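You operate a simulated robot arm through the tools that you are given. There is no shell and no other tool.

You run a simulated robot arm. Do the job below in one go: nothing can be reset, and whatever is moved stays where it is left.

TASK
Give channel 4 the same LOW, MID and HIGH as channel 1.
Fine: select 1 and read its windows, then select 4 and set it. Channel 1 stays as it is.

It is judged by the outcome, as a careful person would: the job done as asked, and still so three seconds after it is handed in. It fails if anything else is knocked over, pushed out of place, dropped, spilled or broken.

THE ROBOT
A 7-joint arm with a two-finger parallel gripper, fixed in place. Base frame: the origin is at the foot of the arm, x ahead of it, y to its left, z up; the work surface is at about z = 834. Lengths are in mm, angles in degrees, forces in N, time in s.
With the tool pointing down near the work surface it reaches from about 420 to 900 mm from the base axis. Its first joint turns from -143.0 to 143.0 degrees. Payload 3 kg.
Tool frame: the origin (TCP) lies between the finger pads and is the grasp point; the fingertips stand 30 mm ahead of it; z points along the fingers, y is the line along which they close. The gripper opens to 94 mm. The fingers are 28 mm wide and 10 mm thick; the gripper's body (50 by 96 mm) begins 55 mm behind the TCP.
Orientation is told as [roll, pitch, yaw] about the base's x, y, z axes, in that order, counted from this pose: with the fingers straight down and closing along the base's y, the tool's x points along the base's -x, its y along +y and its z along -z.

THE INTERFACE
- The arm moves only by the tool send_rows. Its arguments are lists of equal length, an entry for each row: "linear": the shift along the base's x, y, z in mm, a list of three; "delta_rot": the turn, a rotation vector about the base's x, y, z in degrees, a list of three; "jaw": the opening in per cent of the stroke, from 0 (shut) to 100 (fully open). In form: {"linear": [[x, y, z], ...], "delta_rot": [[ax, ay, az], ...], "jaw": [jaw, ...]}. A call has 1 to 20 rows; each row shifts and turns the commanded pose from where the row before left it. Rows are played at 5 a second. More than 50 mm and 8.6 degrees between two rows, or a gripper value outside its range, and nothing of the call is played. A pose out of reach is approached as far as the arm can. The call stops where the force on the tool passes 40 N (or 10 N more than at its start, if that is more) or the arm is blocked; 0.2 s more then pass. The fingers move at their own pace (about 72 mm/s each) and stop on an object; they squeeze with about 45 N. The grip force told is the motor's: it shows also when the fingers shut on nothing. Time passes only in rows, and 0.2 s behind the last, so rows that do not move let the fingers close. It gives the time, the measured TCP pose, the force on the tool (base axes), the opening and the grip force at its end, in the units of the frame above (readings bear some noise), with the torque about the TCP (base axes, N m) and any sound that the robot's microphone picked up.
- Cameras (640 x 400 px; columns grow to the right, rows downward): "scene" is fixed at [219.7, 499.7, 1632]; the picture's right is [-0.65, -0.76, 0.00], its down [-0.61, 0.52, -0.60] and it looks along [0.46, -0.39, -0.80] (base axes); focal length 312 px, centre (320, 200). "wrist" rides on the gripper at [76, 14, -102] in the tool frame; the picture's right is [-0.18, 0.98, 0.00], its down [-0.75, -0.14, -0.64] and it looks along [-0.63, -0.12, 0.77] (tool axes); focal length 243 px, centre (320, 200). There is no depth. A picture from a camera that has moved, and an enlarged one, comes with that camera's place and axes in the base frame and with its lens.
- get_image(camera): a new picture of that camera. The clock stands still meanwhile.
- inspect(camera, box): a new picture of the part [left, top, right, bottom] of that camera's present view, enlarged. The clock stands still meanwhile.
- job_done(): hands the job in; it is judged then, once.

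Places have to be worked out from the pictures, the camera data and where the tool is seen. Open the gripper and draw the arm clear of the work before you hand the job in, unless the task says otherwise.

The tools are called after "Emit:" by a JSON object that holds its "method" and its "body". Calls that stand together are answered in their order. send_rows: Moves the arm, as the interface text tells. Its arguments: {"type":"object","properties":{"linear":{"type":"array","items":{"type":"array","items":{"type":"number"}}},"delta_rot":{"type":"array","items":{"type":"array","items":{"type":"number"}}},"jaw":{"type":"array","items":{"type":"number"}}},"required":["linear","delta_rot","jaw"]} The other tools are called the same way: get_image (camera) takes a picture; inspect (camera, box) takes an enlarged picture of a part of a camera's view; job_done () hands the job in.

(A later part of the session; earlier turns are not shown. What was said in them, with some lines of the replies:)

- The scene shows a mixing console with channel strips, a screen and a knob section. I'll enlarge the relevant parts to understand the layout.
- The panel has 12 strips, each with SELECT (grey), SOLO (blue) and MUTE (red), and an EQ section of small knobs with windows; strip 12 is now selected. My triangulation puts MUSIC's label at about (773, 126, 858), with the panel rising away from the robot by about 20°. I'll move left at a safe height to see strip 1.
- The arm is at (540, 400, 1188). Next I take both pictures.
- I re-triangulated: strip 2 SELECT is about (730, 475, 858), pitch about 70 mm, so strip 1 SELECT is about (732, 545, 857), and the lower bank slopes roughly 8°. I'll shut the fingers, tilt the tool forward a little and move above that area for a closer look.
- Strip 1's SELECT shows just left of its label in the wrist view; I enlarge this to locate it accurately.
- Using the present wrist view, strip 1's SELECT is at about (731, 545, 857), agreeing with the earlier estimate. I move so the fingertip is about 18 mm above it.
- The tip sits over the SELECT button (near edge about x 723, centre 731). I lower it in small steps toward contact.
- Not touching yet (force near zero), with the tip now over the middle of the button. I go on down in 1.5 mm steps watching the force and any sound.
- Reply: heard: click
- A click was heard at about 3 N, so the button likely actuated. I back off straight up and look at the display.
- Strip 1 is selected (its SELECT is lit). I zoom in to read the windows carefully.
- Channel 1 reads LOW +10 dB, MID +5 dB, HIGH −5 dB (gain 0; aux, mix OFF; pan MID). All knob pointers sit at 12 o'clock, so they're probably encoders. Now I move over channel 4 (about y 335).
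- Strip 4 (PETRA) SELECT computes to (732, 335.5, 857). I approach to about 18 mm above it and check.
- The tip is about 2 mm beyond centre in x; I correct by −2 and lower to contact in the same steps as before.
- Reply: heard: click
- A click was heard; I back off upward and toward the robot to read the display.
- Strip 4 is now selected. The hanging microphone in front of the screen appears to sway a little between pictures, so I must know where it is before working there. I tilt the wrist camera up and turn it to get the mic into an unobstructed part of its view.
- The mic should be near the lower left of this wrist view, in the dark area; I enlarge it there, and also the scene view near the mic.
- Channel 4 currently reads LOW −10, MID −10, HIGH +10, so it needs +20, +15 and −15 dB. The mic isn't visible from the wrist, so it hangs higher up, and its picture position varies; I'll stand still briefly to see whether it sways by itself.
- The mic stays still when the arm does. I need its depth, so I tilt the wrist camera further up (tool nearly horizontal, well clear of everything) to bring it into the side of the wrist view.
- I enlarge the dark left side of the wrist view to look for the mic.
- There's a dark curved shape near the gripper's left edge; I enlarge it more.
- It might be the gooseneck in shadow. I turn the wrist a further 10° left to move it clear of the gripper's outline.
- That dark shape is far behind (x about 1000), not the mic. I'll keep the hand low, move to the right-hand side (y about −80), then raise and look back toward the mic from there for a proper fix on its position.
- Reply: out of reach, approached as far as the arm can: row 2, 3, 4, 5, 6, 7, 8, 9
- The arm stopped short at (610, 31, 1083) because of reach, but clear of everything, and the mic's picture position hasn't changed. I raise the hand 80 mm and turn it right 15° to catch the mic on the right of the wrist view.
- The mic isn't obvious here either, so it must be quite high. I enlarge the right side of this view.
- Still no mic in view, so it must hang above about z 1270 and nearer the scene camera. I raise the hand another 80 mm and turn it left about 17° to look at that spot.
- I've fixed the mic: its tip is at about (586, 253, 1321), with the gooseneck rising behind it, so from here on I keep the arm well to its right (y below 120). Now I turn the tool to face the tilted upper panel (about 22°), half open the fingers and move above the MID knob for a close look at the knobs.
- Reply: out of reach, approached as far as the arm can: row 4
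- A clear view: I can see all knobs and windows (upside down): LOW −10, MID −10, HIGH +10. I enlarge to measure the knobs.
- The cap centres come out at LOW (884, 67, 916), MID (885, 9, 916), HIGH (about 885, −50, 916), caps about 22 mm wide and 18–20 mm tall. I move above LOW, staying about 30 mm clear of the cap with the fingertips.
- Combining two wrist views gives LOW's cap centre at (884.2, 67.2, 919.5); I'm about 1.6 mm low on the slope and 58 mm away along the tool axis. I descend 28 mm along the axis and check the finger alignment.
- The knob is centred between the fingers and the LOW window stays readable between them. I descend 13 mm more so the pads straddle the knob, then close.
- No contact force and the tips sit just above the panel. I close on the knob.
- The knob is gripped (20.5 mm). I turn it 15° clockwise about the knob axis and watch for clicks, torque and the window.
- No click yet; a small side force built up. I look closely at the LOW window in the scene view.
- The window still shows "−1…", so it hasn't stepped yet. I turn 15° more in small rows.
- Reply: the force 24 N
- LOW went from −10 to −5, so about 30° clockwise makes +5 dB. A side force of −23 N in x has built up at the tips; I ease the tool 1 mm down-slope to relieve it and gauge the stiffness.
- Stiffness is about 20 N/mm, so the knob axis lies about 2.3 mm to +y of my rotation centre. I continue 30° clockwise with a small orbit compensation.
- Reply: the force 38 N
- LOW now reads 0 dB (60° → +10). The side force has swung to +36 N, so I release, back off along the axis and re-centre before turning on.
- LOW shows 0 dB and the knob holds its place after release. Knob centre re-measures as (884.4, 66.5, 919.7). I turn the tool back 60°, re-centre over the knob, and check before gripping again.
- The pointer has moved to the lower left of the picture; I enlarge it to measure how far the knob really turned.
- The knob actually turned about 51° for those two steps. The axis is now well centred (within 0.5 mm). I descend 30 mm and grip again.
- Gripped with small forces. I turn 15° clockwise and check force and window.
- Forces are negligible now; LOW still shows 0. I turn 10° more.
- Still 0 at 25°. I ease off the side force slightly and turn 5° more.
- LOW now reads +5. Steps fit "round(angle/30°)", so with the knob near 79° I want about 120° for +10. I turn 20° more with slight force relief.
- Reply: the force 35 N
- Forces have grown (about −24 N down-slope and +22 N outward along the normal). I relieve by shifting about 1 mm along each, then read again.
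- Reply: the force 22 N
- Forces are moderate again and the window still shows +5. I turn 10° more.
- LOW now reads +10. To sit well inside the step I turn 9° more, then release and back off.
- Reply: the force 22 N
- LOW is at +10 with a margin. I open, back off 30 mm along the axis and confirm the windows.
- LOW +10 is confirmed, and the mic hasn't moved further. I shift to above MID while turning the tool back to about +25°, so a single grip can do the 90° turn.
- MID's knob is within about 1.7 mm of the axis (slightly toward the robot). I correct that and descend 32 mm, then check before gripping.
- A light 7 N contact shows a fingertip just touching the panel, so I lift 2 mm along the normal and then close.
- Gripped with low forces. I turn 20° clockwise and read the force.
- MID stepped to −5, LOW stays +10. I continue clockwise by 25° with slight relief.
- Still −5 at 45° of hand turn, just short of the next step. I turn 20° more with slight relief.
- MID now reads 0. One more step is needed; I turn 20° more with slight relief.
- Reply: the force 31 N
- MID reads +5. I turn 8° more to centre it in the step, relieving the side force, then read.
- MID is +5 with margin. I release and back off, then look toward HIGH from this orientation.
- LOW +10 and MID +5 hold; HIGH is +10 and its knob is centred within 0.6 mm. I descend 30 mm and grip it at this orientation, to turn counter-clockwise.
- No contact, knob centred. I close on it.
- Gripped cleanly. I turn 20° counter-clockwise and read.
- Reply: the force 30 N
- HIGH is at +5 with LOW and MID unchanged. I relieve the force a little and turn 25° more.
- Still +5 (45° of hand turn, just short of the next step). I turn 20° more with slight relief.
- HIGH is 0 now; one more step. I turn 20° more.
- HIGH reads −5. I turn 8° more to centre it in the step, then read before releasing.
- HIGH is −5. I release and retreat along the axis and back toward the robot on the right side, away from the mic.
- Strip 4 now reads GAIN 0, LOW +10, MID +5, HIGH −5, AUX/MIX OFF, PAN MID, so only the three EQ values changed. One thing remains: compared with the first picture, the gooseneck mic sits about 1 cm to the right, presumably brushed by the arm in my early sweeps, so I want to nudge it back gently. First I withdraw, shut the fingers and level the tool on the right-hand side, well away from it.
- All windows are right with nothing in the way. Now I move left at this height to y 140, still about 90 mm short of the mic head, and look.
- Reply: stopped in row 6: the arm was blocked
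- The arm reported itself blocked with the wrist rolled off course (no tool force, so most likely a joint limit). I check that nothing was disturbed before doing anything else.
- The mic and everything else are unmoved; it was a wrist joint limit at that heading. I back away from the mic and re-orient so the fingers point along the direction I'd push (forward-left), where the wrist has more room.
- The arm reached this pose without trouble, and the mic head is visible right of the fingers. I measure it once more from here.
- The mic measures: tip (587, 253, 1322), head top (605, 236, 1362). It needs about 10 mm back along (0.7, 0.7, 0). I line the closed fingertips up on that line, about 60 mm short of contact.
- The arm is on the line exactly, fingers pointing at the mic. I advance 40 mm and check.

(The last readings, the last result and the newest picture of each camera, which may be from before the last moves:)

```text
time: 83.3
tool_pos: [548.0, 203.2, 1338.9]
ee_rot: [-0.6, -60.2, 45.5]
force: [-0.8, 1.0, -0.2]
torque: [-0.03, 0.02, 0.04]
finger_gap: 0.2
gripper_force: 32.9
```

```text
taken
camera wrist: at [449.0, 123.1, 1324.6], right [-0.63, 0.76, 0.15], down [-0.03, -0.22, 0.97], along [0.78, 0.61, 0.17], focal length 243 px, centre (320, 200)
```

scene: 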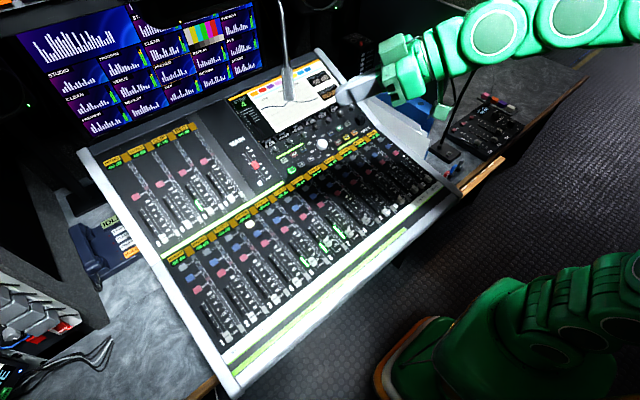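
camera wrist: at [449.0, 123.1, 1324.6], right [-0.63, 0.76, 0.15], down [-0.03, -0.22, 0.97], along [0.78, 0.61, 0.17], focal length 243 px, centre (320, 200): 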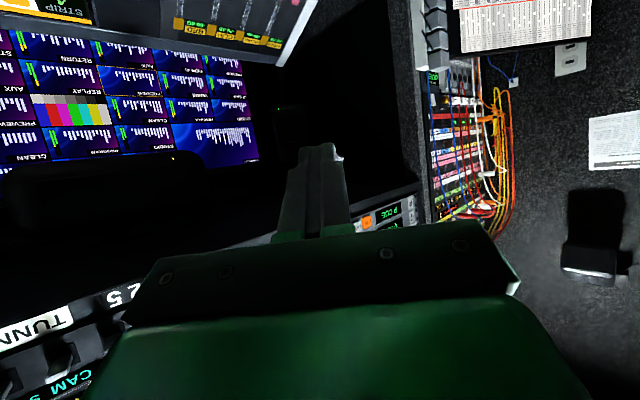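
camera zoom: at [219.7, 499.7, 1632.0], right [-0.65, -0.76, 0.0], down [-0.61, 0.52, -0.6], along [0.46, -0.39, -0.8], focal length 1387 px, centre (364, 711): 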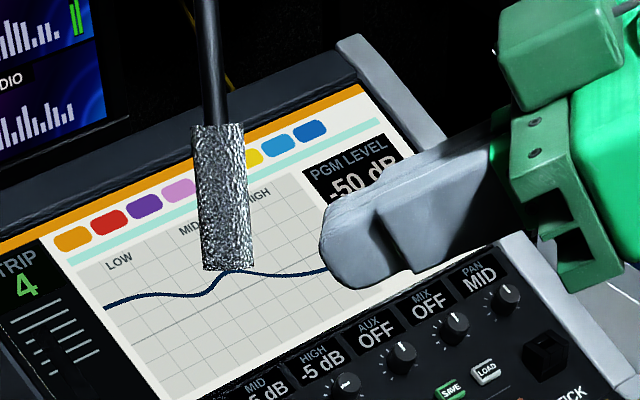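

Alignment agrees with my numbers (about 20 mm gap). I advance 14 mm more in small rows.

Emit:
{"method": "send_rows", "body": {"linear": [[3, 3, 0], [3, 3, 0], [2, 2, 0], [2, 2, 0], [0, 0, 0]], "delta_rot": [[0, 0, 0], [0, 0, 0], [0, 0, 0], [0, 0, 0], [0, 0, 0]], "jaw": [0, 0, 0, 0, 0]}}

Emit:
{"method": "inspect", "body": {"camera": "scene", "box": [260, 50, 320, 110]}}

```text
time: 84.5
tool_pos: [559.9, 212.6, 1339.5]
ee_rot: [-0.5, -60.1, 45.5]
force: [-0.1, -0.1, -0.8]
torque: [0.0, 0.0, -0.01]
finger_gap: 0.0
gripper_force: 33.2
```

```text
6.67 times, centred on (290, 80) of scene
camera zoom: at [219.7, 499.7, 1632.0], right [-0.65, -0.76, 0.0], down [-0.61, 0.52, -0.6], along [0.46, -0.39, -0.8], focal length 2080 px, centre (520, 1000)
```

zoom: 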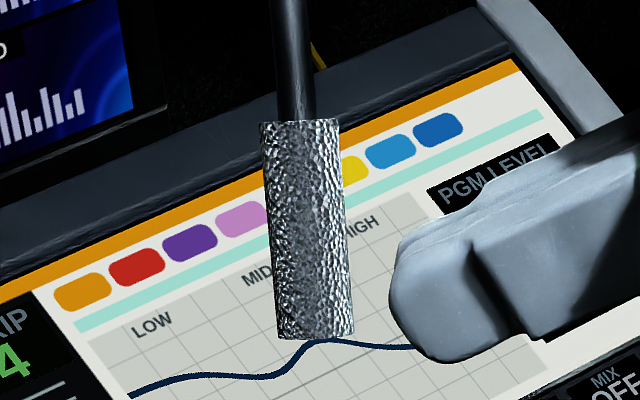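

The gap is about 9 mm now. I advance 12 mm in 3 mm rows and see how the mic responds.

Emit:
{"method": "send_rows", "body": {"linear": [[2.1, 2.1, 0], [2.1, 2.1, 0], [2.1, 2.1, 0], [2.1, 2.1, 0], [0, 0, 0]], "delta_rot": [[0, 0, 0], [0, 0, 0], [0, 0, 0], [0, 0, 0], [0, 0, 0]], "jaw": [0, 0, 0, 0, 0]}}

Emit:
{"method": "inspect", "body": {"camera": "scene", "box": [260, 50, 320, 110]}}

```text
time: 85.7
tool_pos: [568.8, 221.3, 1339.2]
ee_rot: [-0.5, -60.1, 45.4]
force: [-0.2, 0.4, 0.0]
torque: [0.06, 0.01, -0.01]
finger_gap: 0.1
gripper_force: 32.6
```

```text
6.67 times, centred on (290, 80) of scene
camera zoom: at [219.7, 499.7, 1632.0], right [-0.65, -0.76, 0.0], down [-0.61, 0.52, -0.6], along [0.46, -0.39, -0.8], focal length 2080 px, centre (520, 1000)
```

zoom: 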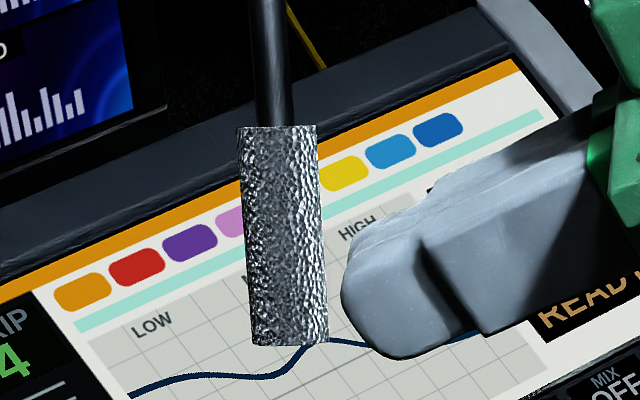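

The mic moved back about 6 mm with hardly any force. It needs about 3.5 mm more; I push that and look.

Emit:
{"method": "send_rows", "body": {"linear": [[1.2, 1.2, 0], [1.3, 1.3, 0], [0, 0, 0]], "delta_rot": [[0, 0, 0], [0, 0, 0], [0, 0, 0]], "jaw": [0, 0, 0]}}

Emit:
{"method": "inspect", "body": {"camera": "scene", "box": [260, 50, 320, 110]}}

```text
time: 86.5
tool_pos: [570.6, 225.1, 1339.5]
ee_rot: [-0.5, -60.0, 45.4]
force: [-0.1, 0.0, 0.4]
torque: [0.0, 0.0, 0.02]
finger_gap: 0.1
gripper_force: 33.4
```

```text
6.67 times, centred on (290, 80) of scene
camera zoom: at [219.7, 499.7, 1632.0], right [-0.65, -0.76, 0.0], down [-0.61, 0.52, -0.6], along [0.46, -0.39, -0.8], focal length 2080 px, centre (520, 1000)
```

zoom: 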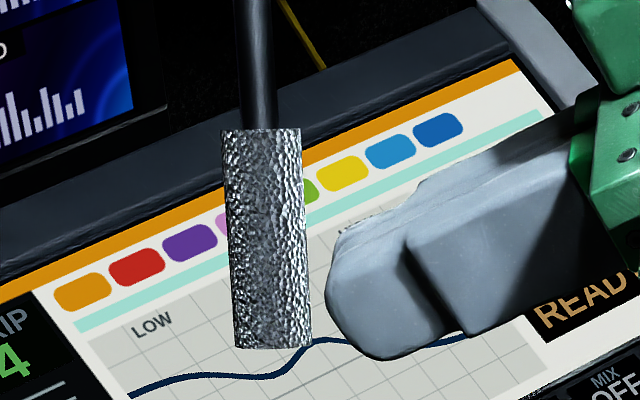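

The mic now sits within about 2 mm of its first-picture position (tip at 273 vs 271 in this zoom). I withdraw straight back and see whether it stays.

Emit:
{"method": "send_rows", "body": {"linear": [[-2, -2, 0], [-5, -5, 0], [-7.07, -7.07, 0], [-7.07, -7.07, 0], [-14, -14, 0], [-14, -14, 0], [0, 0, 0]], "delta_rot": [[0, 0, 0], [0, 0, 0], [0, 0, 0], [0, 0, 0], [0, 0, 0], [0, 0, 0], [0, 0, 0]], "jaw": [0, 0, 0, 0, 0, 0, 0]}}

Emit:
{"method": "inspect", "body": {"camera": "scene", "box": [260, 50, 320, 110]}}

Emit:
{"method": "inspect", "body": {"camera": "scene", "box": [220, 60, 380, 180]}}

```text
time: 88.1
tool_pos: [520.8, 175.3, 1340.0]
ee_rot: [-0.5, -60.1, 45.4]
force: [-0.1, 0.0, -0.3]
torque: [-0.01, 0.05, 0.02]
finger_gap: 0.0
gripper_force: 33.4
```

```text
6.67 times, centred on (290, 80) of scene
camera zoom: at [219.7, 499.7, 1632.0], right [-0.65, -0.76, 0.0], down [-0.61, 0.52, -0.6], along [0.46, -0.39, -0.8], focal length 2080 px, centre (520, 1000)
```

zoom: 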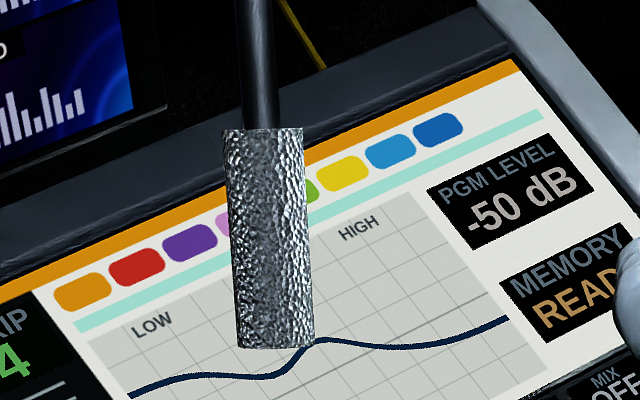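

```text
3.33 times, centred on (300, 120) of scene
camera zoom: at [219.7, 499.7, 1632.0], right [-0.65, -0.76, 0.0], down [-0.61, 0.52, -0.6], along [0.46, -0.39, -0.8], focal length 1040 px, centre (387, 467)
```

zoom: 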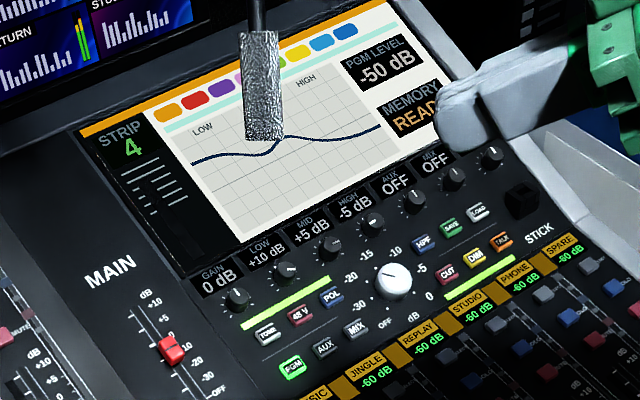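

The mic stays where it was in the first picture (within about 1–2 mm), and strip 4's windows still read +10 / +5 / −5. I now draw the arm back to the right, away from mic and console, and open the gripper.

Emit:
{"method": "send_rows", "body": {"linear": [[8, -20, -4], [8, -20, -4], [8, -21, -4], [8, -21, -4], [6, -30, 0], [6, -30, 0], [6, -30, 0], [0, 0, 0], [0, 0, 0]], "delta_rot": [[0, 0, 0], [0, 0, 0], [0, 0, 0], [0, 0, 0], [0, 0, -5], [0, 0, -5], [0, 0, -5], [0, 0, 0], [0, 0, 0]], "jaw": [0, 0, 0, 0, 0, 40, 80, 100, 100]}}

Emit:
{"method": "get_image", "body": {"camera": "scene"}}

Emit:
{"method": "inspect", "body": {"camera": "scene", "box": [220, 60, 380, 180]}}

Emit:
{"method": "inspect", "body": {"camera": "scene", "box": [150, 180, 350, 360]}}

Emit:
{"method": "inspect", "body": {"camera": "scene", "box": [290, 110, 490, 260]}}

```text
time: 90.1
tool_pos: [571.2, 2.2, 1323.3]
ee_rot: [-0.5, -60.1, 30.4]
force: [0.5, 0.9, 0.4]
torque: [-0.02, -0.01, 0.03]
finger_gap: 94.0
gripper_force: 0.0
```

```text
taken
```

scene: 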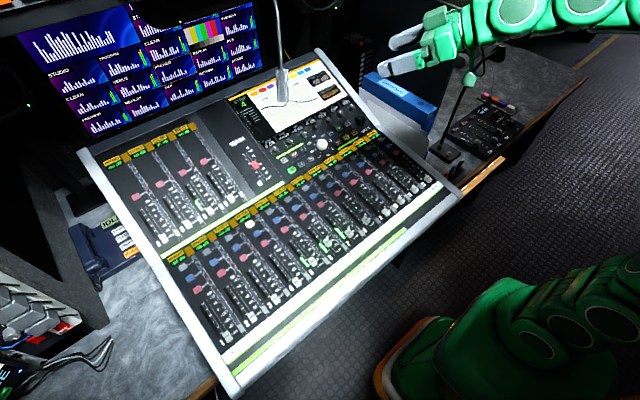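

```text
3.33 times, centred on (300, 120) of scene
camera zoom: at [219.7, 499.7, 1632.0], right [-0.65, -0.76, 0.0], down [-0.61, 0.52, -0.6], along [0.46, -0.39, -0.8], focal length 1040 px, centre (387, 467)
```

zoom: 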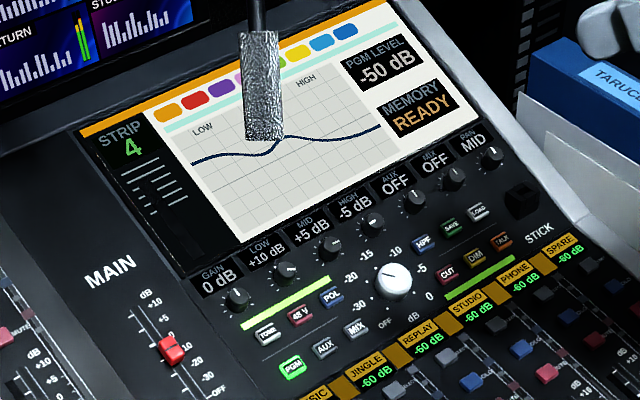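

```text
2.22 times, centred on (250, 270) of scene
camera zoom: at [219.7, 499.7, 1632.0], right [-0.65, -0.76, 0.0], down [-0.61, 0.52, -0.6], along [0.46, -0.39, -0.8], focal length 693 px, centre (476, 44)
```

zoom: 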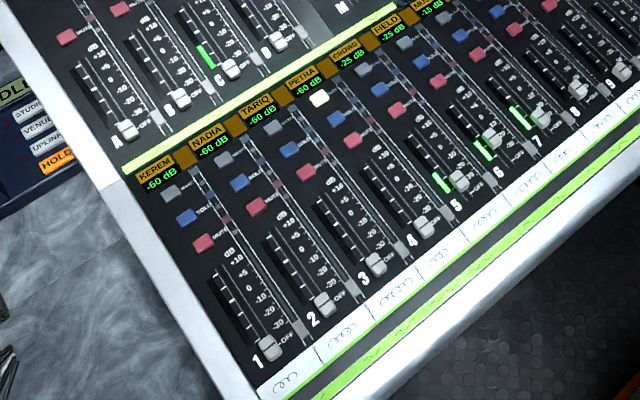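

```text
2.67 times, centred on (390, 185) of scene
camera zoom: at [219.7, 499.7, 1632.0], right [-0.65, -0.76, 0.0], down [-0.61, 0.52, -0.6], along [0.46, -0.39, -0.8], focal length 832 px, centre (133, 240)
```

zoom: 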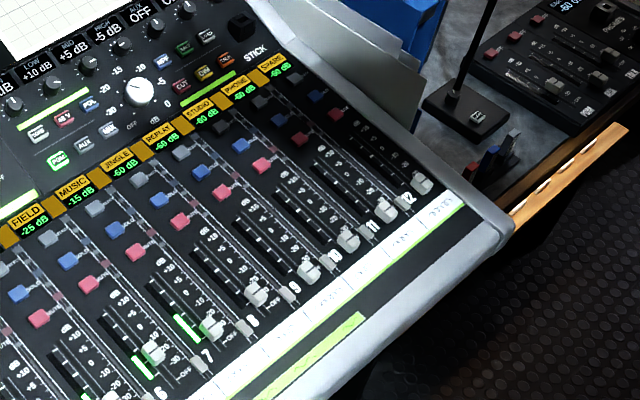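

Everything checks out. Strip 4 reads LOW +10, MID +5, HIGH −5, and its gain, aux, mix and pan are unchanged. Faders and labels are as at the start, the mic is back in its place, the gripper is open and the arm is clear, so I hand the job in.

Emit:
{"method": "job_done", "body": {}}

```text
The job is handed in.
```

Channel 4 now has the same EQ as channel 1: LOW +10 dB, MID +5 dB, HIGH −5 dB. I checked the values in its windows after drawing the arm clear.

- **Channel 1:** I only selected it to read its windows, so its settings are as they were.
- **Channel 4:** it was at LOW −10, MID −10 and HIGH +10. Gain, aux, mix and pan are unchanged. It is still the selected strip; strip 12 was selected when I started.
- **Hanging mic:** the gooseneck mic over the desk ended up about 1 cm out of place, most likely brushed by the arm in my early moves. I nudged it back to within about 2 mm of where the first picture shows it, and it stayed there.

No faders or other buttons were moved.
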